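You operate a simulated robot arm through the tools that you are given. There is no shell and no other tool.

You are at the controls of a simulated robot arm. One attempt, no reset.

## Task
Pin the shaft, clamp the tube and unscrew the pump head.
Fine: stand the head on the stage tray, then free the clamp. Set down upright: pump head.
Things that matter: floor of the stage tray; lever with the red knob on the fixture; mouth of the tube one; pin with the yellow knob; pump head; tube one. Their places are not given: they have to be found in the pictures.

Only the result counts: the job must be done as asked and must still hold three seconds after the hand-in. Knocking over, shifting, dropping, spilling or breaking anything else fails it.

## Robot
A 6-joint arm with a two-finger gripper, fixed in place. Base frame: the origin is at the foot of the arm, x ahead of it, y to its left, z up. Readings come in m, degrees, newtons and seconds.
Its first joint turns from -166.0 to 166.0 degrees. Payload 1.71 kg.
The tool frame sits at the grasp point between the pads (the TCP): z along the fingers, y along the line on which they close. The tips reach 0.02 m beyond it. The gripper opens to 0.096 m. The gripper's body begins 0.113 m behind the TCP.
Orientation is that of the tool frame in the base frame, as a unit quaternion [x, y, z, w]. With the fingers straight down and closing along the base's y, the tool's x points along the base's -x, its y along +y and its z along -z.

## Interface
- The arm moves only by the tool jog_arm. Its argument "targets" is a list of rows, each an object (a shift or turn left out is 0, a gripper value left out holds the last) with "dp": the shift along the base's x, y, z in m, a list of three; "rot": the turn, a rotation vector about the base's x, y, z in rad, a list of three; "jaw": the finger opening in m, from 0 to 0.096. In form: [{"dp": [x, y, z], "rot": [wx, wy, wz], "jaw": jaw}, ...]. A call has 1 to 20 rows; each row shifts and turns the commanded pose from where the row before left it. Rows are played at 5 a second. More than 0.05 m and 8.6 degrees between two rows, or a gripper value outside its range, and nothing of the call is played. Where a pose cannot be reached the arm comes as near as it can. A force on the tool above 90 N (or 10 N above the force at the start of the call, whichever is more), or a blocked arm, ends the call early, and 0.2 s more pass. Each finger travels about 0.045 m/s and halts on what it meets, pressing with about 33 N; the grip force reading is that of the motor and also rises with nothing between the fingers. The clock runs only during rows and for 0.2 s after the last one: add rows that do not move to give the fingers time. It gives the time, the measured TCP pose, the force on the tool (base axes), the opening and the grip force at its end, in the units of the frame above (readings bear some noise), with the torque about the TCP (base axes, N m) and any sound that the robot's microphone picked up.
- Cameras (640 x 400 px; columns grow to the right, rows downward): "scene" is fixed at [0.3974, 0.6516, 1.4146]; the picture's right is [-1.00, 0.06, 0.00], its down [0.06, 0.96, -0.27] and it looks along [-0.02, -0.27, -0.96] (base axes); focal length 308 px, centre (320, 200). "wrist" rides on the gripper at [0.066, 0.014, -0.145] in the tool frame; the picture's right is [-0.21, 0.98, 0.00], its down [-0.88, -0.18, -0.45] and it looks along [-0.44, -0.09, 0.90] (tool axes); focal length 275 px, centre (320, 200).
- camera(camera): a new picture of that camera. The clock stands still meanwhile.
- slide_trunk(by): slides the trunk up (or, below 0, down) by that many m; the arm rides with it, the base frame stays. It gives what a move gives, with no picture.
- measure_at(camera, pixels): there is no depth. For up to 12 entries [column, row, z] of the newest picture of that camera ("zoom" is the newest enlarged one), the place [x, y] in the base frame at which the ray of that pixel passes the height z, good to about 0.003 m. The clock stands still meanwhile.
- close_up(camera, box): a new picture of the part [left, top, right, bottom] of that camera's present view, enlarged. The clock stands still meanwhile.
- finish_job(): hands the job in; it is judged then, once.

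Open the gripper and draw the arm clear of the work before you hand the job in, unless the task says otherwise.

The tools are called as a command line: name --argument value ..., lists and objects as JSON in quotes. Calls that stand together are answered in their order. jog_arm: Moves the arm, as the interface text tells. Its arguments: {"type":"object","properties":{"targets":{"type":"array"}},"required":["targets"]} The other tools are called the same way: slide_trunk (by) slides the trunk up or down; camera (camera) takes a picture; measure_at (camera, pixels) gives the place at which the rays of pixels pass given heights; close_up (camera, box) takes an enlarged picture of a part of a camera's view; finish_job () hands the job in.

At the start:

```text
time: 0.0
tcp_pos: [0.2916, 0.4581, 1.0785]
ee_rot: [0.001, 1.0, 0.001, -0.001]
force: [-0.4, -0.1, 0.4]
torque: [0.04, -0.02, -0.01]
grip_width: 0.0959
grasp_force: 0.0
trunk travel left (down, up): [-0.175, 0.215]
```

scene: 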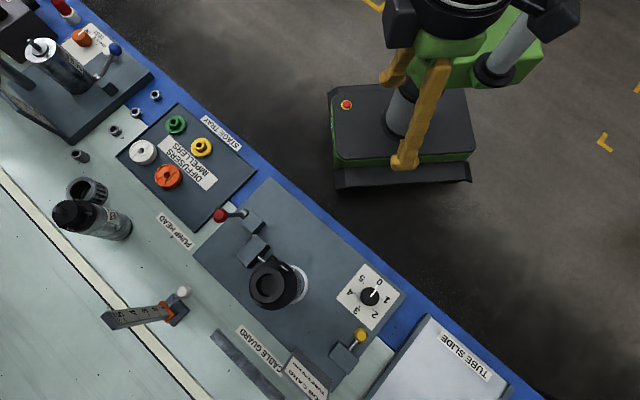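
wrist: 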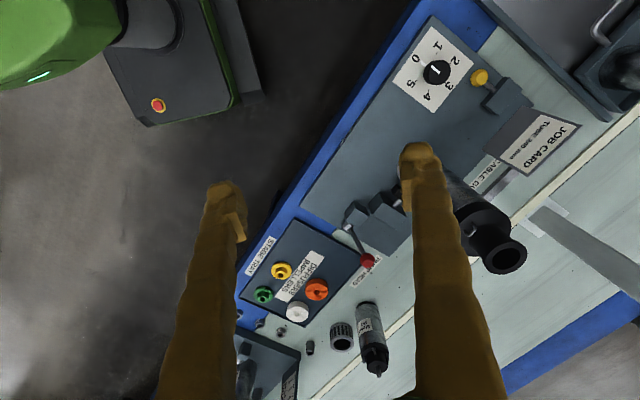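

The scene picture shows the fixture with the tube (about 275,285), red lever (220,215), yellow pin (361,335), a dial (370,296) and the stage tray (185,165). I take enlarged pictures to read the labels and the job card.

close_up --camera "scene" --box '[180, 180, 420, 400]'

close_up --camera "scene" --box '[40, 90, 280, 260]'

close_up --camera "wrist" --box '[380, 10, 620, 290]'

close_up --camera "wrist" --box '[230, 180, 430, 390]'

```text
1.82 times, centred on (300, 290) of scene
```

zoom: 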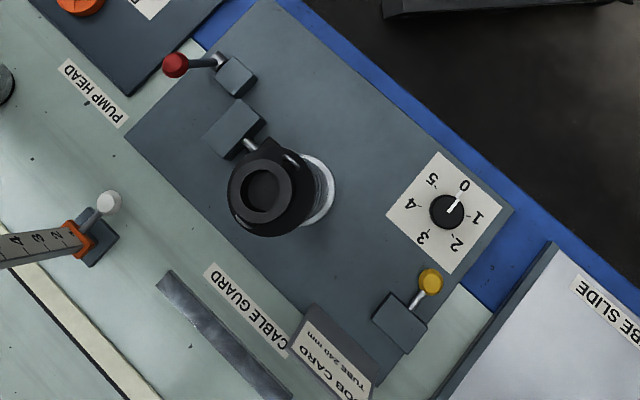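

```text
2.35 times, centred on (160, 175) of scene
```

zoom: 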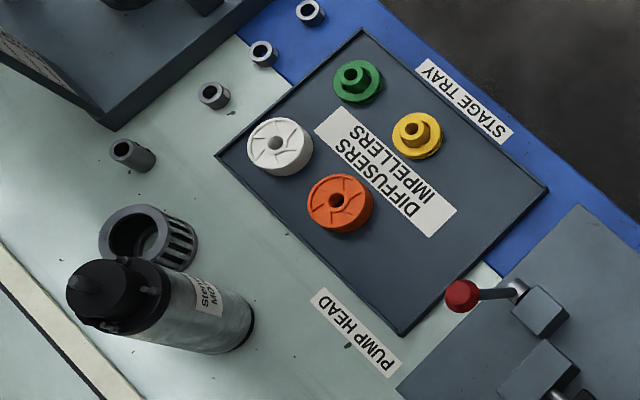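

```text
1.43 times, centred on (500, 150) of wrist
```

zoom: 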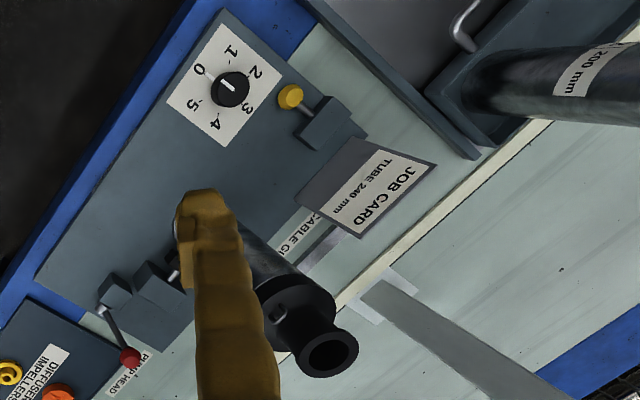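

```text
1.90 times, centred on (330, 285) of wrist
```

zoom: 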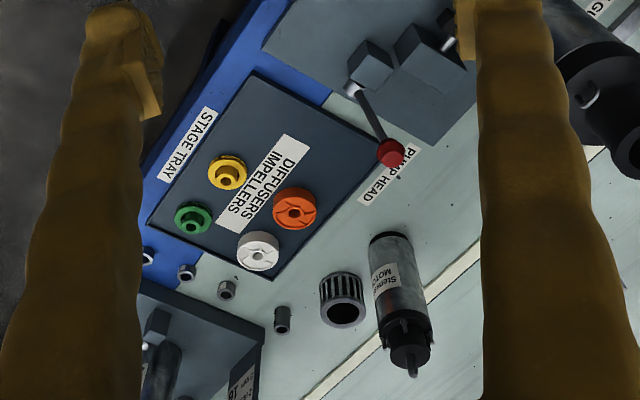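

I triangulate features seen by both cameras: dial centre, yellow knob, red knob, tray corner and the label points, at two heights each.

measure_at --camera "scene" --pixels '[[370, 296, 0.2], [370, 296, 0.6], [361, 335, 0.2], [361, 335, 0.6], [219, 215, 0.2], [219, 215, 0.6], [181, 103, 0.2], [181, 103, 0.6], [268, 284, 0.2], [268, 284, 0.6], [167, 175, 0.2], [167, 175, 0.6]]'

measure_at --camera "wrist" --pixels '[[436, 71, 0.2], [436, 71, 0.6], [479, 77, 0.2], [479, 77, 0.6], [368, 261, 0.2], [368, 261, 0.6], [503, 256, 0.2], [503, 256, 0.6], [316, 290, 0.2], [316, 290, 0.6]]'

```text
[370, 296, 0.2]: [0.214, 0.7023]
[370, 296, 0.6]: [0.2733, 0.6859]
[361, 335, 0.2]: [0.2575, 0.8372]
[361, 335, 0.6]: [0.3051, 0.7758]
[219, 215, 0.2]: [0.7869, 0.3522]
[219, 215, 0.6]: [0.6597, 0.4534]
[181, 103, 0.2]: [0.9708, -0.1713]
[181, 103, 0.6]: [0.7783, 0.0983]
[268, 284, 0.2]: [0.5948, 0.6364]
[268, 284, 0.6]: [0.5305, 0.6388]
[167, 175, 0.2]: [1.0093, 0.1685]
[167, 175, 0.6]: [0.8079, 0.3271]
```

```text
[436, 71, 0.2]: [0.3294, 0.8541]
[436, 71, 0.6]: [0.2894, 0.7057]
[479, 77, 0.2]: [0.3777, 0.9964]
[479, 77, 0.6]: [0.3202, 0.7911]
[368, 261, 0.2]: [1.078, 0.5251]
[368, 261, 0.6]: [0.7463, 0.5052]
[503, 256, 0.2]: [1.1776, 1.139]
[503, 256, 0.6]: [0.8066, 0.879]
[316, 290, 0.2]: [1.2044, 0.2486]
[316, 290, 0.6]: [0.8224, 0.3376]
```

Triangulation gives roughly: dial (0.283,0.683,0.66), yellow knob (0.311,0.768,0.645), red knob (0.606,0.497,0.77), head top (0.472,0.641,0.963). I take tighter close-ups of each for geometry.

close_up --camera "scene" --box '[310, 260, 430, 380]'

close_up --camera "scene" --box '[200, 190, 320, 310]'

close_up --camera "scene" --box '[190, 300, 350, 400]'

close_up --camera "wrist" --box '[400, 140, 560, 280]'

close_up --camera "wrist" --box '[320, 170, 420, 280]'

close_up --camera "wrist" --box '[390, 10, 600, 190]'

```text
3.33 times, centred on (370, 320) of scene
```

zoom: 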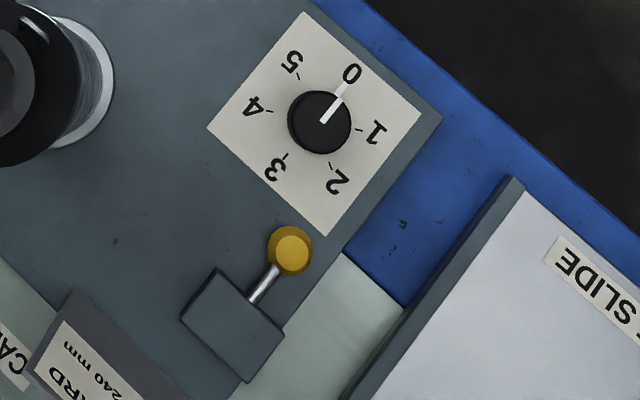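

```text
3.33 times, centred on (260, 250) of scene
```

zoom: 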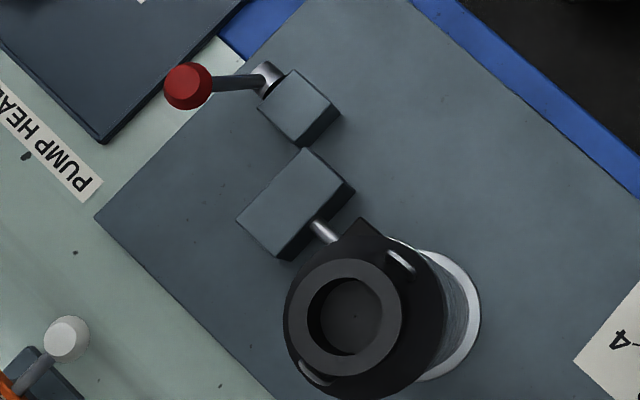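

```text
4.00 times, centred on (270, 350) of scene
```

zoom: 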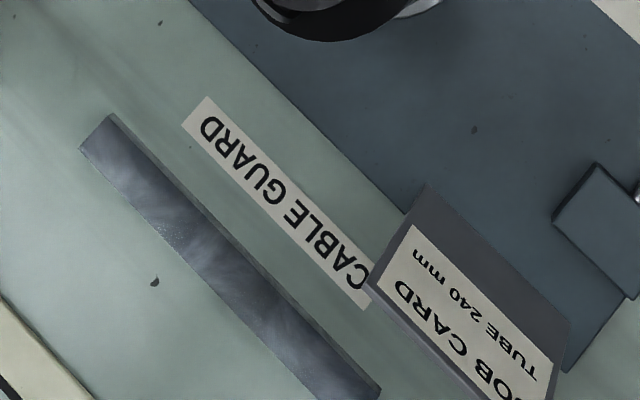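

```text
2.86 times, centred on (480, 210) of wrist
```

zoom: 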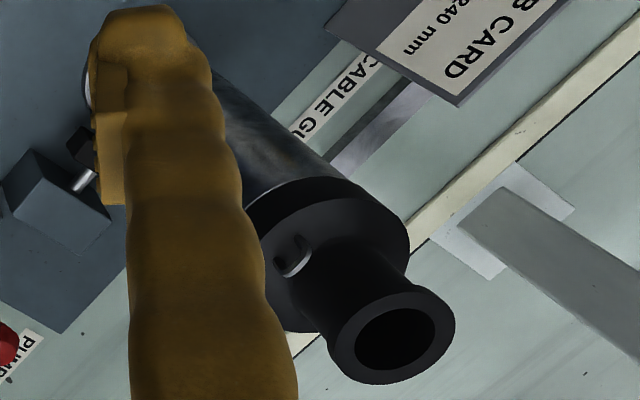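

```text
3.64 times, centred on (370, 225) of wrist
```

zoom: 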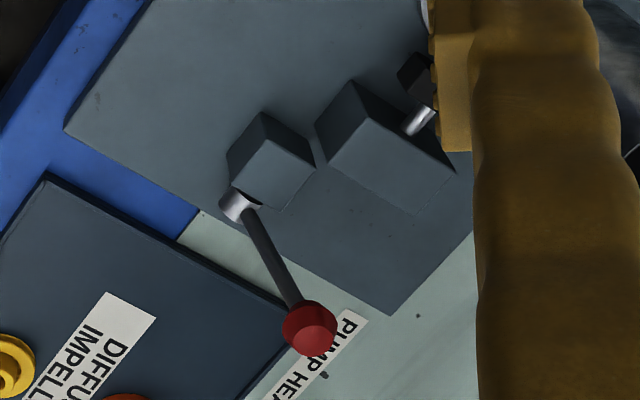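

```text
2.22 times, centred on (495, 100) of wrist
```

zoom: 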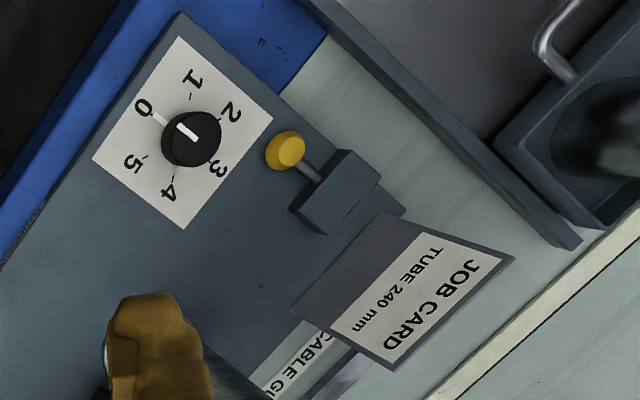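

The head is black with a collar, a narrower neck and rim; the lever's pivot is a horizontal stub on the block with the knob raised. I measure the tall gauge post as an obstacle and a few fixture corners before moving.

measure_at --camera "scene" --pixels '[[105, 316, 0.62], [105, 316, 1.0], [178, 308, 0.62], [183, 292, 0.7], [268, 180, 0.64], [404, 292, 0.64], [195, 250, 0.64], [117, 155, 0.63], [178, 104, 0.63], [256, 177, 0.63], [195, 231, 0.63]]'

jog_arm --targets '[{"dp": [0.02, 0.02, 0.01]}, {"dp": [0.02, 0.02, 0.01]}, {"dp": [0.02, 0.02, 0]}, {"dp": [0.02, 0.02, 0]}, {"dp": [0, 0, 0]}]'

camera --camera "wrist"

```text
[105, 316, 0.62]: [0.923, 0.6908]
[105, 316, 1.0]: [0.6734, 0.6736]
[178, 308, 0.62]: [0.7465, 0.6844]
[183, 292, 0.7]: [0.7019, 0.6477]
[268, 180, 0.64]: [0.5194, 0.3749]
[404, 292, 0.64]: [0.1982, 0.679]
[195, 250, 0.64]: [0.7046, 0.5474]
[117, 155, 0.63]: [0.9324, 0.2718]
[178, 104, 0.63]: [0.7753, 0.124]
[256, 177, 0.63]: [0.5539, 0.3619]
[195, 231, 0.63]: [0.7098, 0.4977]
```

```text
time: 1.2
tcp_pos: [0.3575, 0.5394, 1.1035]
ee_rot: [0.0, 1.0, 0.001, 0.007]
force: [0.2, -0.3, 0.2]
torque: [-0.02, 0.0, 0.06]
grip_width: 0.096
grasp_force: 0.0
trunk travel left (down, up): [-0.175, 0.215]
```

```text
taken
```

wrist: 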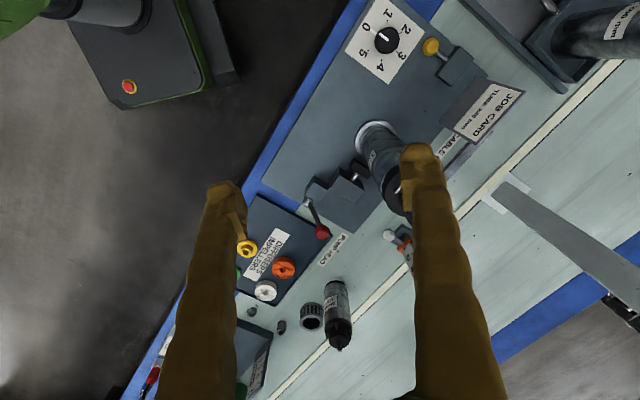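

The arm moved clear; I now turn the tool about 45° so the wrist camera looks across the fixture along its short axis, and move to about (0.42,0.43,1.02) in front of the fixture.

jog_arm --targets '[{"dp": [0.01, -0.018, 0], "rot": [0, 0, 0.13]}, {"dp": [0.01, -0.018, 0], "rot": [0, 0, 0.13]}, {"dp": [0.01, -0.018, 0], "rot": [0, 0, 0.13]}, {"dp": [0.01, -0.018, -0.02], "rot": [0, 0, 0.13]}, {"dp": [0.01, -0.018, -0.03], "rot": [0, 0, 0.13]}, {"dp": [0.01, -0.018, -0.03], "rot": [0, 0, 0.13]}, {"dp": [0, 0, 0]}, {"dp": [0, 0, 0]}]'

camera --camera "wrist"

camera --camera "scene"

```text
time: 3.0
tcp_pos: [0.4174, 0.4311, 1.0234]
ee_rot: [-0.381, 0.924, 0.003, 0.007]
force: [-0.3, 0.4, -0.1]
torque: [0.01, -0.01, 0.02]
grip_width: 0.0964
grasp_force: 0.1
trunk travel left (down, up): [-0.175, 0.215]
```

```text
taken
```

wrist: 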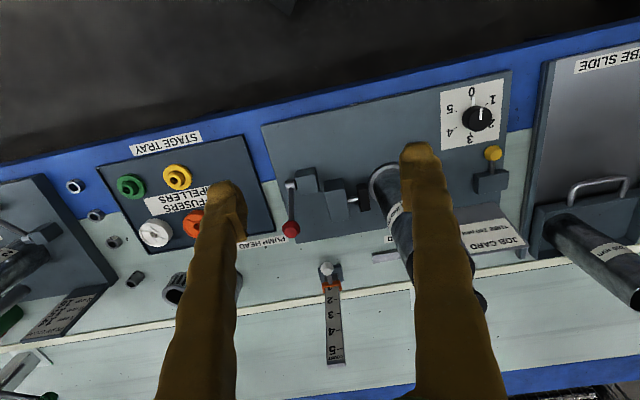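

```text
taken
```

scene: 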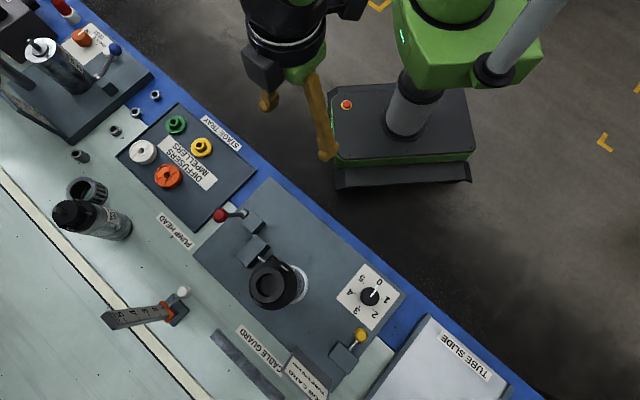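

Now the fixture is seen upright-down: lever (290,205), clamp blocks (310,185)-(360,195), pin (492,153). I zoom in on each.

close_up --camera "wrist" --box '[250, 130, 410, 250]'

close_up --camera "wrist" --box '[420, 70, 540, 260]'

close_up --camera "wrist" --box '[80, 120, 300, 260]'

```text
3.33 times, centred on (330, 190) of wrist
```

zoom: 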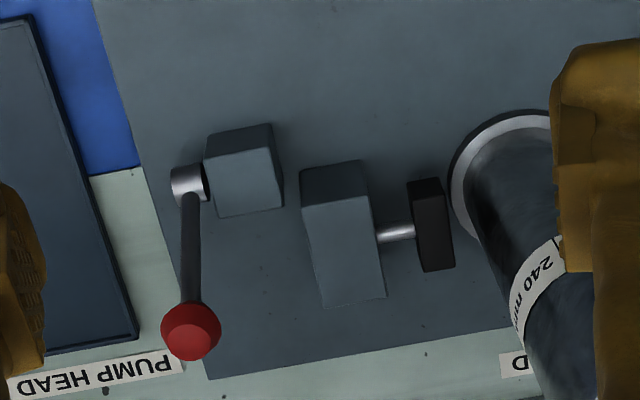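

```text
2.11 times, centred on (480, 165) of wrist
```

zoom: 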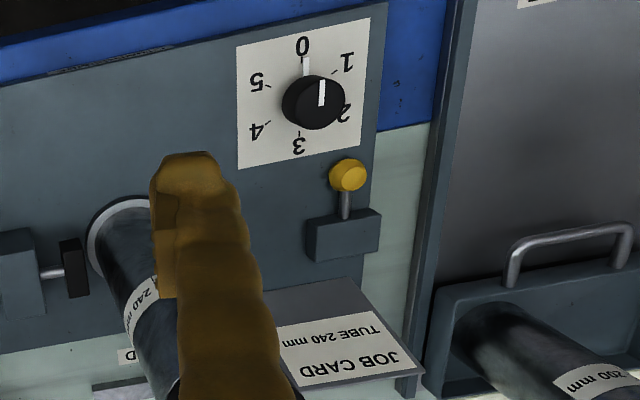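

```text
2.86 times, centred on (190, 190) of wrist
```

zoom: 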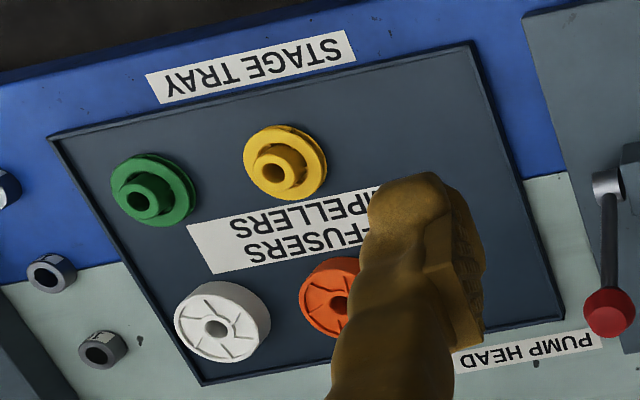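

The clamp jaw pad stands off the tube with a gap; the pin's rod runs along the fixture's short axis into its block. I move nearer the pin for a better look, staying high past the tube.

jog_arm --targets '[{"dp": [-0.021, 0.034, 0]}, {"dp": [-0.021, 0.034, 0]}, {"dp": [-0.021, 0.034, 0]}, {"dp": [-0.021, 0.034, 0]}, {"dp": [-0.021, 0.034, 0]}, {"dp": [-0.021, 0.034, -0.03]}, {"dp": [-0.021, 0.034, -0.04]}, {"dp": [-0.021, 0.03, -0.04]}, {"dp": [0, 0, -0.04]}, {"dp": [0, 0, 0]}]'

camera --camera "wrist"

```text
refused: row 7 steps farther than a row can; nothing moved
```

```text
taken
```

wrist: 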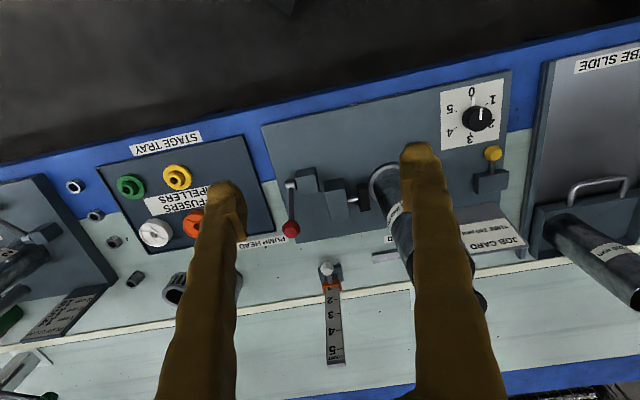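

The call was refused because the combined step exceeded 0.05 m; I resend it with smaller steps.

jog_arm --targets '[{"dp": [-0.021, 0.034, 0]}, {"dp": [-0.021, 0.034, 0]}, {"dp": [-0.021, 0.034, 0]}, {"dp": [-0.021, 0.034, 0]}, {"dp": [-0.021, 0.034, 0]}, {"dp": [-0.021, 0.034, 0]}, {"dp": [-0.021, 0.034, 0]}, {"dp": [-0.021, 0.03, 0]}, {"dp": [0, 0, -0.04]}, {"dp": [0, 0, -0.04]}, {"dp": [0, 0, -0.04]}, {"dp": [0, 0, -0.04]}, {"dp": [0, 0, 0]}]'

camera --camera "wrist"

```text
time: 5.8
tcp_pos: [0.2481, 0.6995, 0.8626]
ee_rot: [-0.38, 0.925, 0.003, 0.006]
force: [-0.1, 0.6, 0.3]
torque: [-0.01, 0.0, 0.01]
grip_width: 0.0959
grasp_force: 0.0
trunk travel left (down, up): [-0.175, 0.215]
```

```text
taken
```

wrist: 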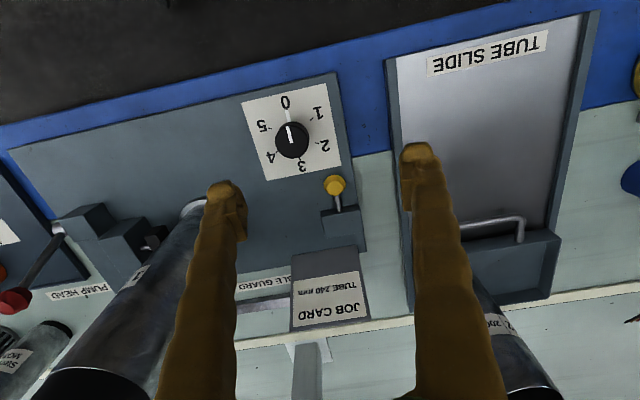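

close_up --camera "wrist" --box '[240, 70, 400, 270]'

close_up --camera "wrist" --box '[300, 160, 380, 250]'

```text
2.00 times, centred on (320, 170) of wrist
```

zoom: 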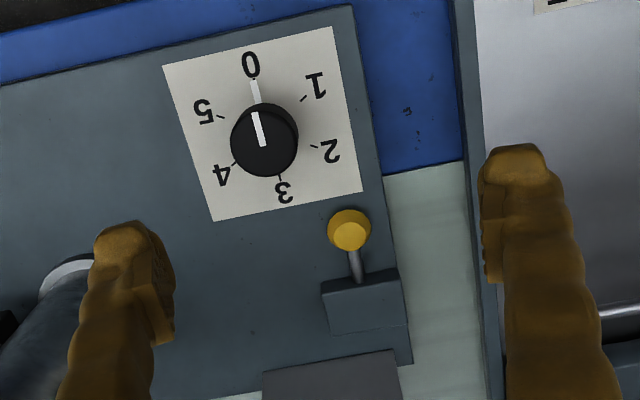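

```text
4.44 times, centred on (340, 205) of wrist
```

zoom: 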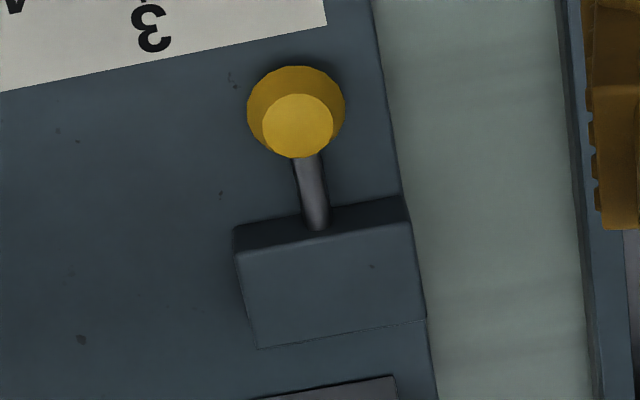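

I need better pixel positions in the scene view for triangulating the pin; I take a tight scene close-up.

close_up --camera "scene" --box '[320, 320, 384, 384]'

measure_at --camera "wrist" --pixels '[[334.6, 184.7, 0.6], [334.6, 184.7, 0.7], [338.9, 211.8, 0.6], [338.9, 211.8, 0.7], [292.5, 140, 0.6], [292.5, 140, 0.7], [321, 213, 0.6], [321, 213, 0.7], [358, 205, 0.6], [358, 205, 0.7], [336, 73, 0.6], [336, 73, 0.7]]'

```text
6.25 times, centred on (352, 352) of scene
```

zoom: 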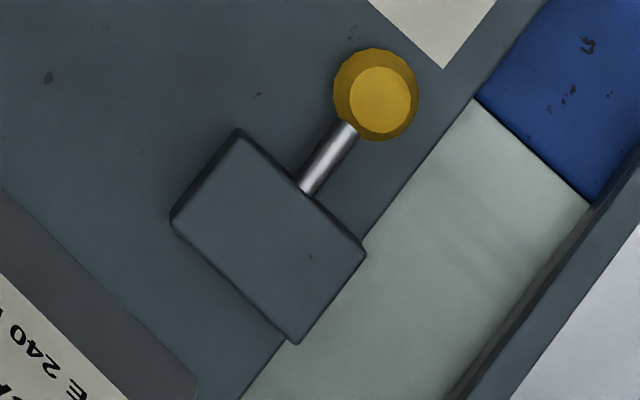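

```text
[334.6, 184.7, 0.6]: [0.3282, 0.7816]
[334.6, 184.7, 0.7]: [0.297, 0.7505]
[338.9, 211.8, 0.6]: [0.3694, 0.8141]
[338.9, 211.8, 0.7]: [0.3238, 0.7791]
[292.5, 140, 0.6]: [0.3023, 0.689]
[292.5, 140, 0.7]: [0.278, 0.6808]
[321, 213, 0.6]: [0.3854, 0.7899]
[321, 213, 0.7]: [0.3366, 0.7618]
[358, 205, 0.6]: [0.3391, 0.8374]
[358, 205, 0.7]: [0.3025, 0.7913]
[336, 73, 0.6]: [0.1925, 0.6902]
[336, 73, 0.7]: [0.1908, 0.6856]
```

I measure the same points in the scene close-up at two heights.

measure_at --camera "scene" --pixels '[[360.96, 335.2, 0.6], [360.96, 335.2, 0.7], [349.6, 350.4, 0.6], [349.6, 350.4, 0.7], [339.2, 341.3, 0.6], [339.2, 341.3, 0.7], [358.9, 360.5, 0.6], [358.9, 360.5, 0.7], [348.2, 374.9, 0.6], [348.2, 374.9, 0.7], [369.3, 296, 0.6], [369.3, 296, 0.7]]'

close_up --camera "wrist" --box '[310, 165, 374, 245]'

```text
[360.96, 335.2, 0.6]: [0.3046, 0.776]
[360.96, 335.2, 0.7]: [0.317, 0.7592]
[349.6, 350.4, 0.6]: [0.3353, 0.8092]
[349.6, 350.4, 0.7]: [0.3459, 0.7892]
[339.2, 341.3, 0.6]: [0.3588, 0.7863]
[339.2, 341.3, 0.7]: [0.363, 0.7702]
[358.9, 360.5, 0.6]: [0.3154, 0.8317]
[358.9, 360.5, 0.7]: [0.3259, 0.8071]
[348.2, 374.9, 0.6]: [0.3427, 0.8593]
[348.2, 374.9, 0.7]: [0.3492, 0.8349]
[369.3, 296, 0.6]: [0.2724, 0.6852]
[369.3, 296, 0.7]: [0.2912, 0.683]
```

```text
5.00 times, centred on (342, 205) of wrist
```

zoom: 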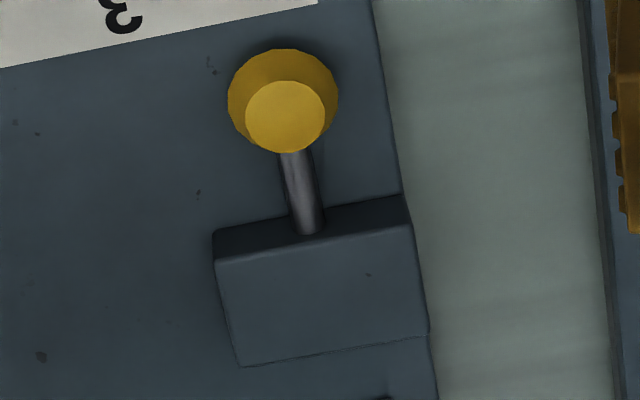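

Pin knob triangulates to about (0.311,0.767,0.652), rod horizontal along the fixture's short axis into the block at (0.342,0.798). I check plate height from the dial label corners.

measure_at --camera "scene" --pixels '[[400, 295.4, 0.6], [400, 295.4, 0.7], [371.5, 330.5, 0.6], [371.5, 330.5, 0.7], [336.4, 298.1, 0.6], [336.4, 298.1, 0.7], [366.1, 263.6, 0.6], [366.1, 263.6, 0.7]]'

measure_at --camera "wrist" --pixels '[[326.5, 83.5, 0.6], [326.5, 83.5, 0.7], [340.5, 180, 0.6], [340.5, 180, 0.7], [266.5, 195.5, 0.6], [266.5, 195.5, 0.7], [241.5, 118, 0.6], [241.5, 118, 0.7], [339.6, 211.4, 0.6], [339.6, 211.4, 0.7], [321, 217.4, 0.6], [321, 217.4, 0.7]]'

```text
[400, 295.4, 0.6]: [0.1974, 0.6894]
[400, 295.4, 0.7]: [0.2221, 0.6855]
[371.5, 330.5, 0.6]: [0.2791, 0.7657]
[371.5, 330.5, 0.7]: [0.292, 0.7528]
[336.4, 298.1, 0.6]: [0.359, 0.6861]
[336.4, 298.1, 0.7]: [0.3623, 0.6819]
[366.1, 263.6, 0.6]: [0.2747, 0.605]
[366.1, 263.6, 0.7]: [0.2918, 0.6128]
```

```text
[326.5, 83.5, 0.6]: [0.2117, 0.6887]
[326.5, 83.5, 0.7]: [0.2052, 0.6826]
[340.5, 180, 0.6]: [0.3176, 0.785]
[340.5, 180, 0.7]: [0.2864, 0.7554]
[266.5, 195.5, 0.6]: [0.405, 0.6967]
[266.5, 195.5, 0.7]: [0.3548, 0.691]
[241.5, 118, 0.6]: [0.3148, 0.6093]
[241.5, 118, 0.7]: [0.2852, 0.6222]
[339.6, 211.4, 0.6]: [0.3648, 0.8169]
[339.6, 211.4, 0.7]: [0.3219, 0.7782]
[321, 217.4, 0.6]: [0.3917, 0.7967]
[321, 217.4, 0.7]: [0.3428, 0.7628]
```

I mis-scaled three rows; I re-measure those label corners.

measure_at --camera "wrist" --pixels '[[340.5, 165, 0.6], [340.5, 165, 0.7], [266.5, 180.5, 0.6], [266.5, 180.5, 0.7], [241.5, 103, 0.6], [241.5, 103, 0.7]]'

```text
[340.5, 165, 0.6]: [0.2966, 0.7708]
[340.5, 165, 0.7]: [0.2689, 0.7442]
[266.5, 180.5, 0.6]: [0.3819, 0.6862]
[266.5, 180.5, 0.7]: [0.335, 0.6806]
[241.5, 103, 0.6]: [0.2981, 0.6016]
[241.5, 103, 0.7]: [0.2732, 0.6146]
```

Plate top is about z=0.645, knob radius about 15 mm. I close the fingers and position behind the knob (robot side) at about (0.279,0.736), down to z≈0.70, then look.

jog_arm --targets '[{"dp": [0.015, 0.018, 0], "jaw": 0.0}, {"dp": [0.0156, 0.0181, 0]}, {"dp": [0, 0, 0]}, {"dp": [0, 0, 0]}, {"dp": [0, 0, 0]}, {"dp": [0, 0, -0.04]}, {"dp": [0, 0, -0.04]}, {"dp": [0, 0, -0.04]}, {"dp": [0, 0, -0.03]}, {"dp": [0, 0, 0]}]'

camera --camera "wrist"

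close_up --camera "scene" --box '[310, 260, 430, 380]'

```text
time: 8.0
tcp_pos: [0.2793, 0.7351, 0.7137]
ee_rot: [-0.378, 0.926, 0.003, 0.005]
force: [0.8, -0.1, -0.1]
torque: [-0.01, 0.04, 0.01]
grip_width: 0.0
grasp_force: 29.2
trunk travel left (down, up): [-0.175, 0.215]
```

```text
taken
```

wrist: 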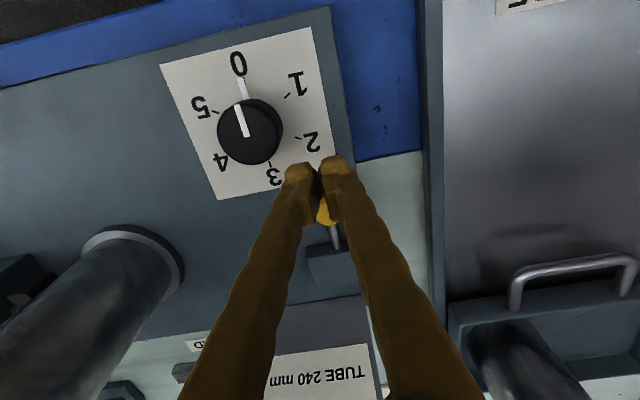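

```text
3.33 times, centred on (370, 320) of scene
```

zoom: 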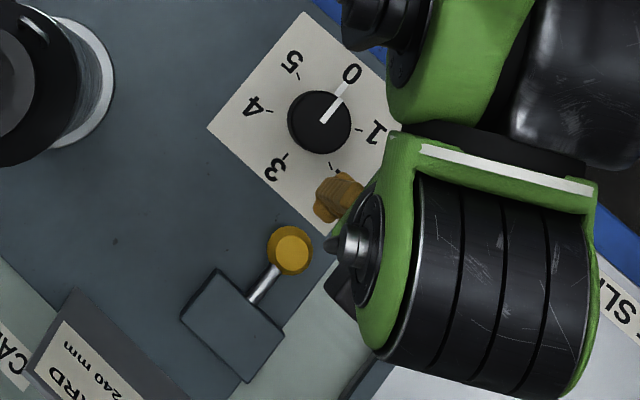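

The tips are lined up on the pin axis at scene zoom (338,195) with the knob at (290,250). I descend to z≈0.672 and move forward 20 mm along the pin axis, watching force.

jog_arm --targets '[{"dp": [0, 0, -0.02]}, {"dp": [0, 0, -0.021]}, {"dp": [0, 0, 0]}, {"dp": [0.0036, 0.0035, 0]}, {"dp": [0.0036, 0.0035, 0]}, {"dp": [0.0036, 0.0035, 0]}, {"dp": [0, 0, 0]}]'

close_up --camera "scene" --box '[310, 280, 410, 380]'

close_up --camera "wrist" --box '[220, 80, 420, 300]'

```text
time: 9.6
tcp_pos: [0.2895, 0.7447, 0.6729]
ee_rot: [-0.38, 0.925, 0.003, 0.006]
force: [0.1, 0.9, 0.2]
torque: [0.04, 0.03, -0.01]
grip_width: 0.0
grasp_force: 29.6
trunk travel left (down, up): [-0.175, 0.215]
```

```text
4.00 times, centred on (360, 330) of scene
```

zoom: 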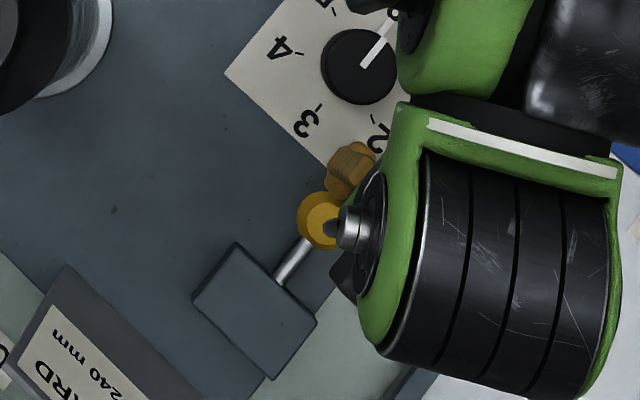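

```text
1.82 times, centred on (320, 190) of wrist
```

zoom: 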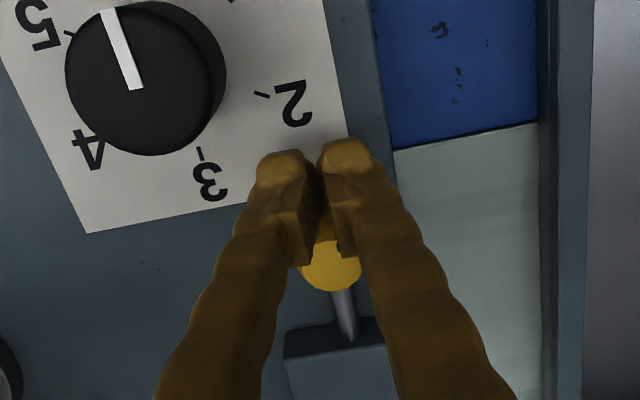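

The tips sit just behind the knob on its axis with no force yet. I push along the pin axis in 4 mm steps.

jog_arm --targets '[{"dp": [0.0029, 0.0028, 0]}, {"dp": [0.0029, 0.0028, 0]}, {"dp": [0.0029, 0.0028, 0]}, {"dp": [0.0029, 0.0028, 0]}, {"dp": [0, 0, 0]}]'

close_up --camera "wrist" --box '[220, 80, 420, 300]'

close_up --camera "scene" --box '[310, 280, 410, 380]'

```text
time: 10.8
tcp_pos: [0.3014, 0.7573, 0.6722]
ee_rot: [-0.381, 0.925, 0.003, 0.006]
force: [0.5, -1.0, 0.7]
torque: [0.01, 0.0, 0.0]
grip_width: 0.0
grasp_force: 29.0
trunk travel left (down, up): [-0.175, 0.215]
```

```text
1.82 times, centred on (320, 190) of wrist
```

zoom: 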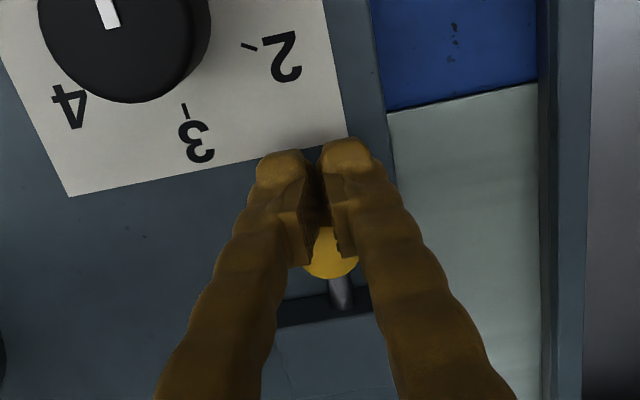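

```text
4.00 times, centred on (360, 330) of scene
```

zoom: 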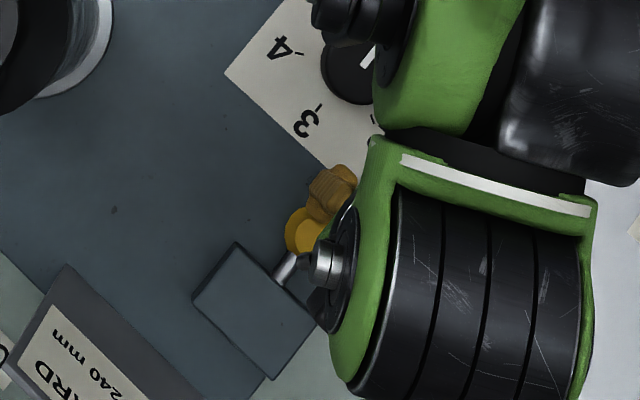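

The knob is moving in freely (now at scene zoom (303,230), rod shorter). I continue pushing.

jog_arm --targets '[{"dp": [0.0029, 0.0028, 0]}, {"dp": [0.0029, 0.0028, 0]}, {"dp": [0.0022, 0.0021, 0]}, {"dp": [0, 0, 0]}]'

close_up --camera "wrist" --box '[220, 80, 420, 300]'

```text
time: 11.8
tcp_pos: [0.3078, 0.7637, 0.6729]
ee_rot: [-0.381, 0.924, 0.003, 0.006]
force: [-25.5, -34.4, 2.3]
torque: [-0.46, 0.41, -0.32]
grip_width: 0.0001
grasp_force: 29.6
trunk travel left (down, up): [-0.175, 0.215]
```

```text
1.82 times, centred on (320, 190) of wrist
```

zoom: 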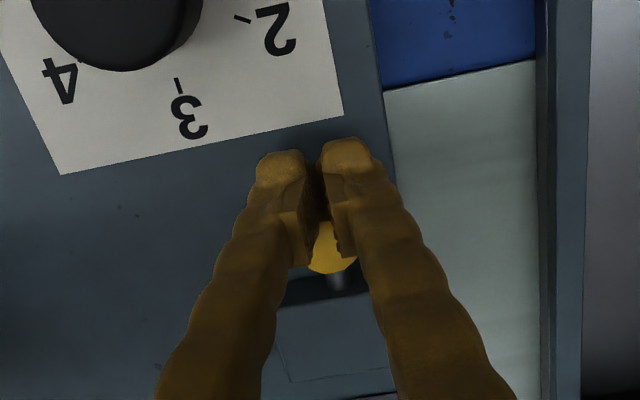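

Force rose to about 43 N against a hard stop after roughly 20 mm of travel. I back off, rise, and check that the pin stays in.

jog_arm --targets '[{"dp": [-0.0072, -0.007, 0]}, {"dp": [-0.0144, -0.014, 0]}, {"dp": [-0.007, -0.007, 0.02]}, {"dp": [0, 0, 0.04]}, {"dp": [0, 0, 0.04]}, {"dp": [0, 0, 0.04]}, {"dp": [0, 0, 0.04], "jaw": 0.096}, {"dp": [0, 0, 0.02]}, {"dp": [0, 0, 0]}]'

close_up --camera "scene" --box '[310, 280, 410, 380]'

camera --camera "wrist"

```text
time: 13.8
tcp_pos: [0.281, 0.7351, 0.8726]
ee_rot: [-0.38, 0.925, 0.004, 0.006]
force: [0.1, -0.1, 0.2]
torque: [0.02, 0.01, 0.04]
grip_width: 0.0698
grasp_force: 0.1
trunk travel left (down, up): [-0.175, 0.215]
```

```text
4.00 times, centred on (360, 330) of scene
```

zoom: 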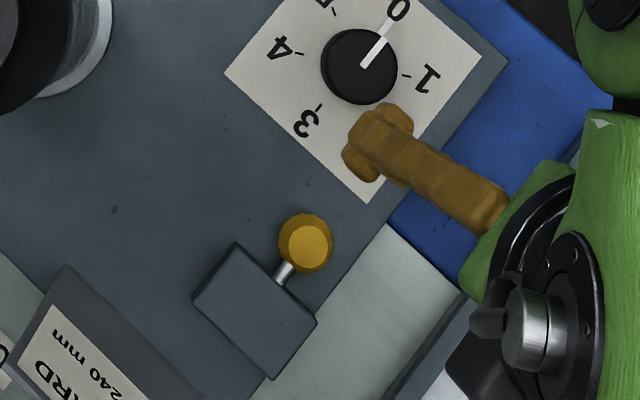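

```text
taken
```

wrist: 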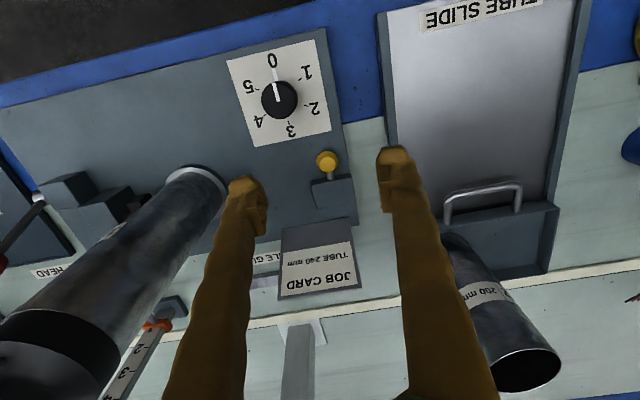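

The pin stayed in (knob now close to its block). I raise, travel over to a viewing pose for the lever around (0.487,0.386), staying above the tube height.

jog_arm --targets '[{"dp": [0, 0, 0.045], "jaw": 0.096}, {"dp": [0, 0, 0.045]}, {"dp": [0, 0, 0.045]}, {"dp": [0, 0, 0.045]}, {"dp": [0.0229, -0.0388, 0]}, {"dp": [0.0229, -0.0388, 0]}, {"dp": [0.0229, -0.0388, 0]}, {"dp": [0.0229, -0.0388, 0]}, {"dp": [0.0229, -0.0388, 0]}, {"dp": [0.0229, -0.0388, 0]}, {"dp": [0.0229, -0.0388, 0]}, {"dp": [0.0229, -0.0388, 0]}, {"dp": [0.0229, -0.0388, 0]}, {"dp": [0, 0, -0.04]}, {"dp": [0, 0, -0.04]}, {"dp": [0, 0, 0]}]'

camera --camera "wrist"

camera --camera "scene"

```text
time: 17.2
tcp_pos: [0.4863, 0.3867, 0.971]
ee_rot: [-0.382, 0.924, 0.004, 0.005]
force: [0.4, 0.2, 0.3]
torque: [0.01, 0.02, -0.03]
grip_width: 0.096
grasp_force: 0.0
trunk travel left (down, up): [-0.175, 0.215]
```

```text
taken
```

wrist: 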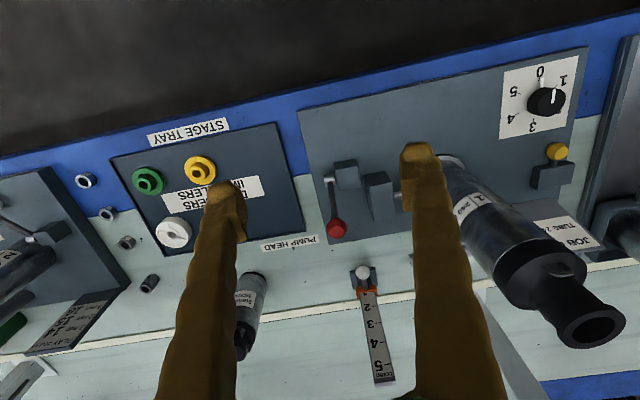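

```text
taken
```

scene: 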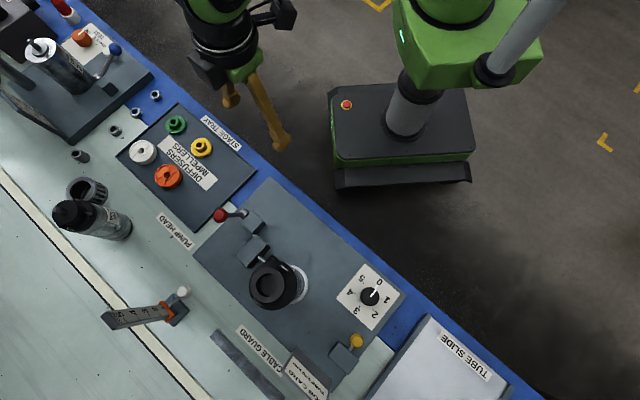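

Now both the lever and the whole tube with head are in the wrist view. I take close-ups for precise pixels of the lever hub and knob, blocks, and the tube/head.

close_up --camera "wrist" --box '[305, 140, 405, 250]'

close_up --camera "scene" --box '[205, 195, 285, 275]'

close_up --camera "wrist" --box '[420, 140, 640, 360]'

close_up --camera "scene" --box '[235, 245, 320, 315]'

```text
3.64 times, centred on (355, 195) of wrist
```

zoom: 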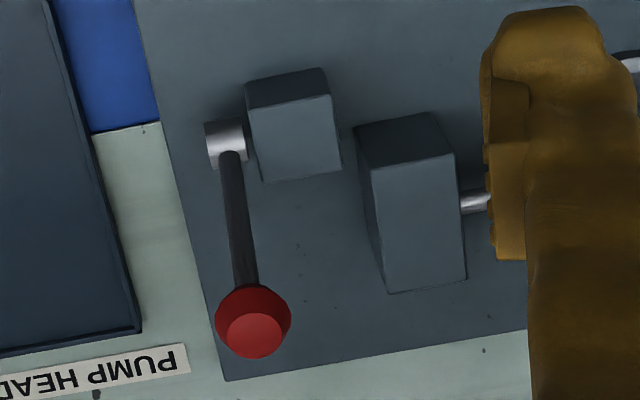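

```text
5.00 times, centred on (245, 235) of scene
```

zoom: 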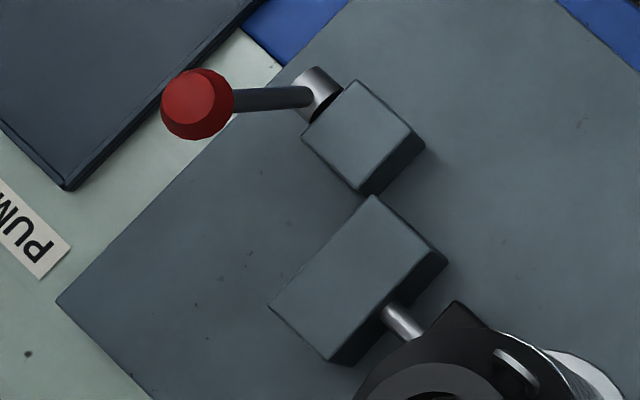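

```text
1.82 times, centred on (530, 250) of wrist
```

zoom: 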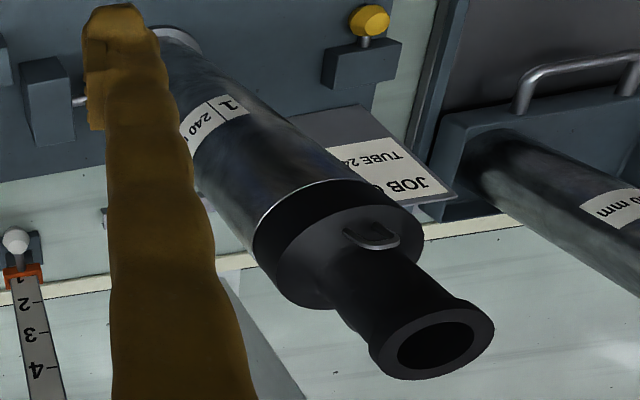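

```text
5.71 times, centred on (278, 280) of scene
```

zoom: 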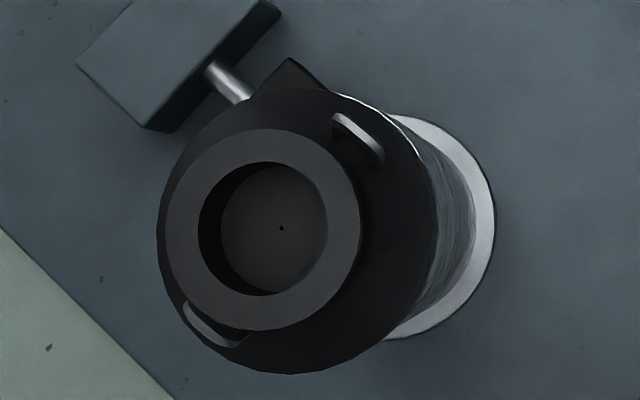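

The head has a collar about 78 mm wide with two lugs and a neck rim about 49 mm wide. I measure the lever knob and hub in both views.

measure_at --camera "wrist" --pixels '[[336.6, 228.2, 0.65], [336.6, 228.2, 0.8], [329.2, 179.6, 0.65], [329.2, 179.6, 0.8], [330.8, 182.6, 0.65], [330.8, 182.6, 0.8]]'

measure_at --camera "scene" --pixels '[[220.4, 215.8, 0.65], [220.4, 215.8, 0.8], [245.4, 213.4, 0.65], [245.4, 213.4, 0.8], [242.6, 214.4, 0.65], [242.6, 214.4, 0.8]]'

```text
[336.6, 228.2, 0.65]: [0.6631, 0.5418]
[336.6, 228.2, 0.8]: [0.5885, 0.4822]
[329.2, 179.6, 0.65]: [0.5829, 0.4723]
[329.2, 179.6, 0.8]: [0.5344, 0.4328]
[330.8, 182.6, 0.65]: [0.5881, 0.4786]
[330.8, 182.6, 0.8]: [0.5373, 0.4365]
```

```text
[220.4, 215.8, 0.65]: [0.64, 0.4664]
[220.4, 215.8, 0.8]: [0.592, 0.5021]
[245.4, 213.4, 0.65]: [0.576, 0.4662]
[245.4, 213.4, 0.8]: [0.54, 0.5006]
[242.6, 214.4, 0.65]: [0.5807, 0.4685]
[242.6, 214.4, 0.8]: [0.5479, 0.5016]
```

Knob ≈ (0.603,0.495,0.769), hub ≈ (0.576,0.469,0.665): lever is 0.11 m long, about 20° past vertical away from the robot, swinging in the plane across the fixture. I check block heights before bringing the fingers around the knob.

measure_at --camera "wrist" --pixels '[[368.7, 184.8, 0.65], [368.7, 184.8, 0.8], [392, 182.6, 0.65], [392, 182.6, 0.8], [335.8, 169.7, 0.65], [335.8, 169.7, 0.8], [363.9, 274.3, 0.65], [363.9, 274.3, 0.8]]'

measure_at --camera "scene" --pixels '[[255.4, 234.4, 0.65], [255.4, 234.4, 0.8], [270, 246.6, 0.65], [270, 246.6, 0.8], [252, 211, 0.65], [252, 211, 0.8], [183, 292, 0.65], [183, 292, 0.8]]'

```text
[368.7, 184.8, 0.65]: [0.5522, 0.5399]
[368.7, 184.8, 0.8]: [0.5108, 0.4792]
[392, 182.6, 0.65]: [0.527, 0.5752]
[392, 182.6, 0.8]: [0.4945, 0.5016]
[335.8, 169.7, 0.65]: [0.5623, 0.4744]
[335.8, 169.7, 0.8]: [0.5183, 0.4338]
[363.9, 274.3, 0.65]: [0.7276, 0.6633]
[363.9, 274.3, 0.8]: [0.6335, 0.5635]
```

```text
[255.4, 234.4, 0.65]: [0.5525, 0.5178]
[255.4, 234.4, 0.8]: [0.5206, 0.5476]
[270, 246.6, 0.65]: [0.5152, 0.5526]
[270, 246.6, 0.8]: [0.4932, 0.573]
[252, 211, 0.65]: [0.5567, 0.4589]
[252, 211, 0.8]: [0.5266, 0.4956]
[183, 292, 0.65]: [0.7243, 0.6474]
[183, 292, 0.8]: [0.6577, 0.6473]
```

Blocks top out near z=0.687, so the fingers (tips at 0.75) will clear them. I move over the knob with the gripper open and descend to z≈0.85 first to check alignment.

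jog_arm --targets '[{"dp": [0.029, 0.027, 0]}, {"dp": [0.029, 0.027, 0]}, {"dp": [0.029, 0.027, 0]}, {"dp": [0.0297, 0.0269, 0]}, {"dp": [0, 0, -0.04]}, {"dp": [0, 0, -0.04]}, {"dp": [0, 0, -0.04]}, {"dp": [0, 0, 0]}]'

camera --camera "wrist"

camera --camera "scene"

```text
time: 19.0
tcp_pos: [0.6044, 0.4958, 0.8518]
ee_rot: [-0.38, 0.925, 0.004, 0.005]
force: [-0.1, 0.2, -0.7]
torque: [0.0, 0.06, 0.06]
grip_width: 0.0961
grasp_force: 0.0
trunk travel left (down, up): [-0.175, 0.215]
```

```text
taken
```

wrist: 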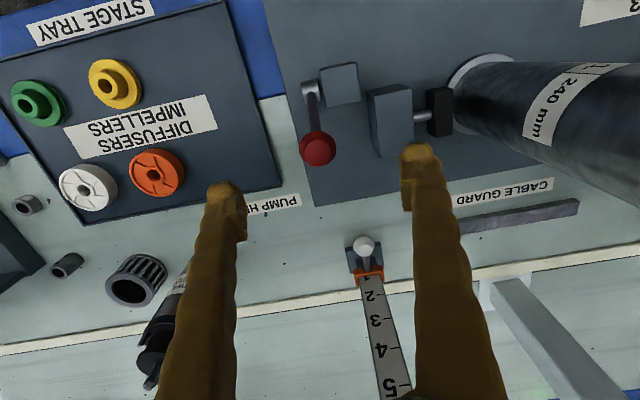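

```text
taken
```

scene: 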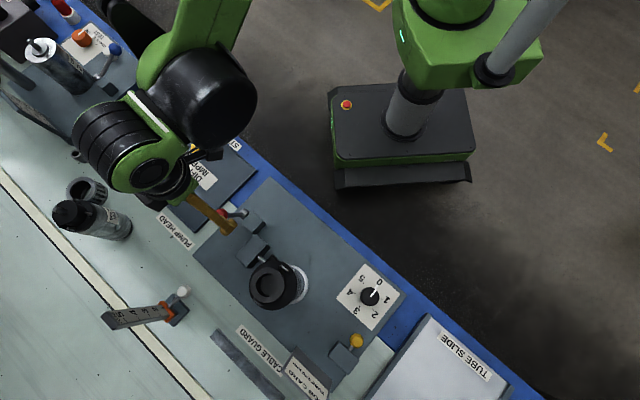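

The knob at (317,148) lies midway between the fingertips, and the clamp pad at (440,112) clearly stands off the tube. I lower to the knob's height and close on it.

jog_arm --targets '[{"dp": [0, 0, -0.04]}, {"dp": [0, 0, -0.039]}, {"dp": [0, 0, 0], "jaw": 0.06}, {"dp": [0, 0, 0], "jaw": 0.04}, {"dp": [0, 0, 0], "jaw": 0.036}, {"dp": [0, 0, 0]}]'

camera --camera "wrist"

```text
time: 20.4
tcp_pos: [0.6028, 0.4952, 0.7747]
ee_rot: [-0.38, 0.925, 0.002, 0.006]
force: [-1.2, -0.6, -0.2]
torque: [-0.01, -0.02, -0.06]
grip_width: 0.0359
grasp_force: 0.1
trunk travel left (down, up): [-0.175, 0.215]
```

```text
taken
```

wrist: 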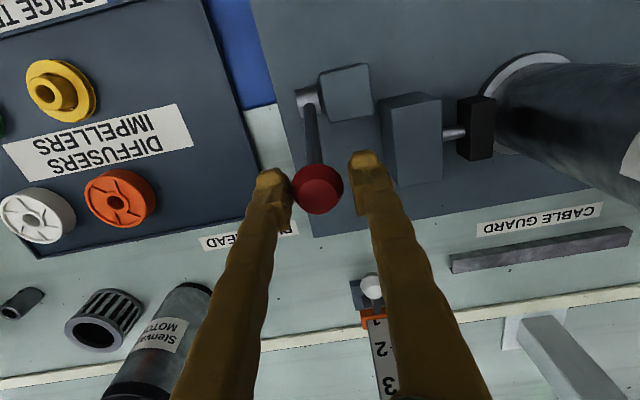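

The knob is between the pads but nearer the tray-side finger; I shift about 2.5 mm toward the tray and close onto it.

jog_arm --targets '[{"dp": [0.0017, -0.0018, 0]}, {"dp": [0, 0, 0], "jaw": 0.02}, {"dp": [0, 0, 0]}, {"dp": [0, 0, 0]}]'

close_up --camera "wrist" --box '[230, 40, 510, 260]'

```text
time: 21.4
tcp_pos: [0.6041, 0.4935, 0.7729]
ee_rot: [-0.381, 0.925, 0.004, 0.006]
force: [-10.1, 9.9, -2.0]
torque: [0.06, 0.06, 0.02]
grip_width: 0.0279
grasp_force: 34.8
trunk travel left (down, up): [-0.175, 0.215]
```

```text
1.82 times, centred on (370, 150) of wrist
```

zoom: 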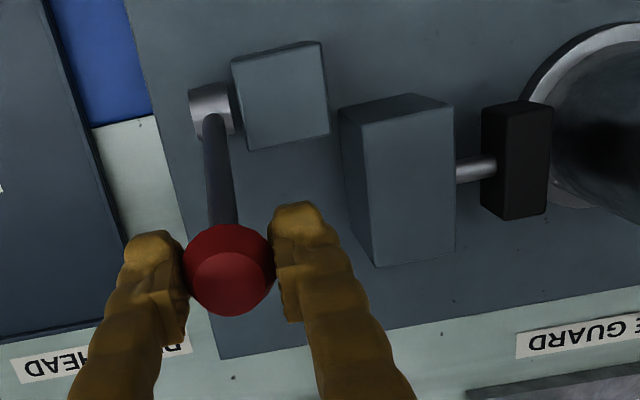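

Knob is gripped at 28 mm with a small sideways force. I relieve that and test a 5 mm motion along the arc toward the robot, watching the force.

jog_arm --targets '[{"dp": [-0.0006, 0.0006, 0]}, {"dp": [-0.0017, -0.0016, 0.0008]}, {"dp": [-0.0017, -0.0016, 0.0008]}, {"dp": [0, 0, 0]}]'

```text
time: 22.4
tcp_pos: [0.6017, 0.4911, 0.775]
ee_rot: [-0.38, 0.925, 0.003, 0.006]
force: [3.9, 14.0, 7.5]
torque: [0.75, -0.69, -0.04]
grip_width: 0.028
grasp_force: 35.8
trunk travel left (down, up): [-0.175, 0.215]
```

There is about 13 N resistance plus a 1 N·m friction torque from the knob not pivoting in the pads. I look at whether the lever moved.

close_up --camera "wrist" --box '[230, 40, 510, 260]'

```text
1.82 times, centred on (370, 150) of wrist
```

zoom: 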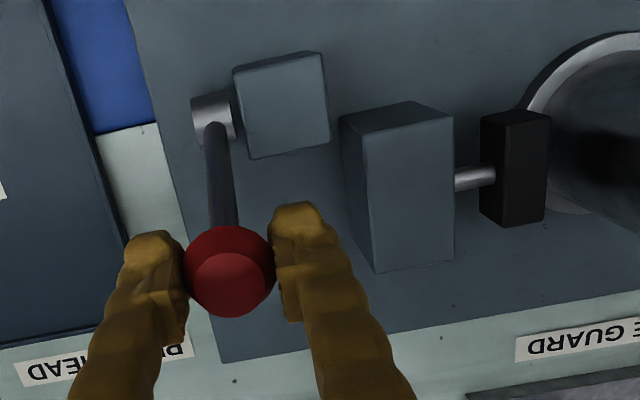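

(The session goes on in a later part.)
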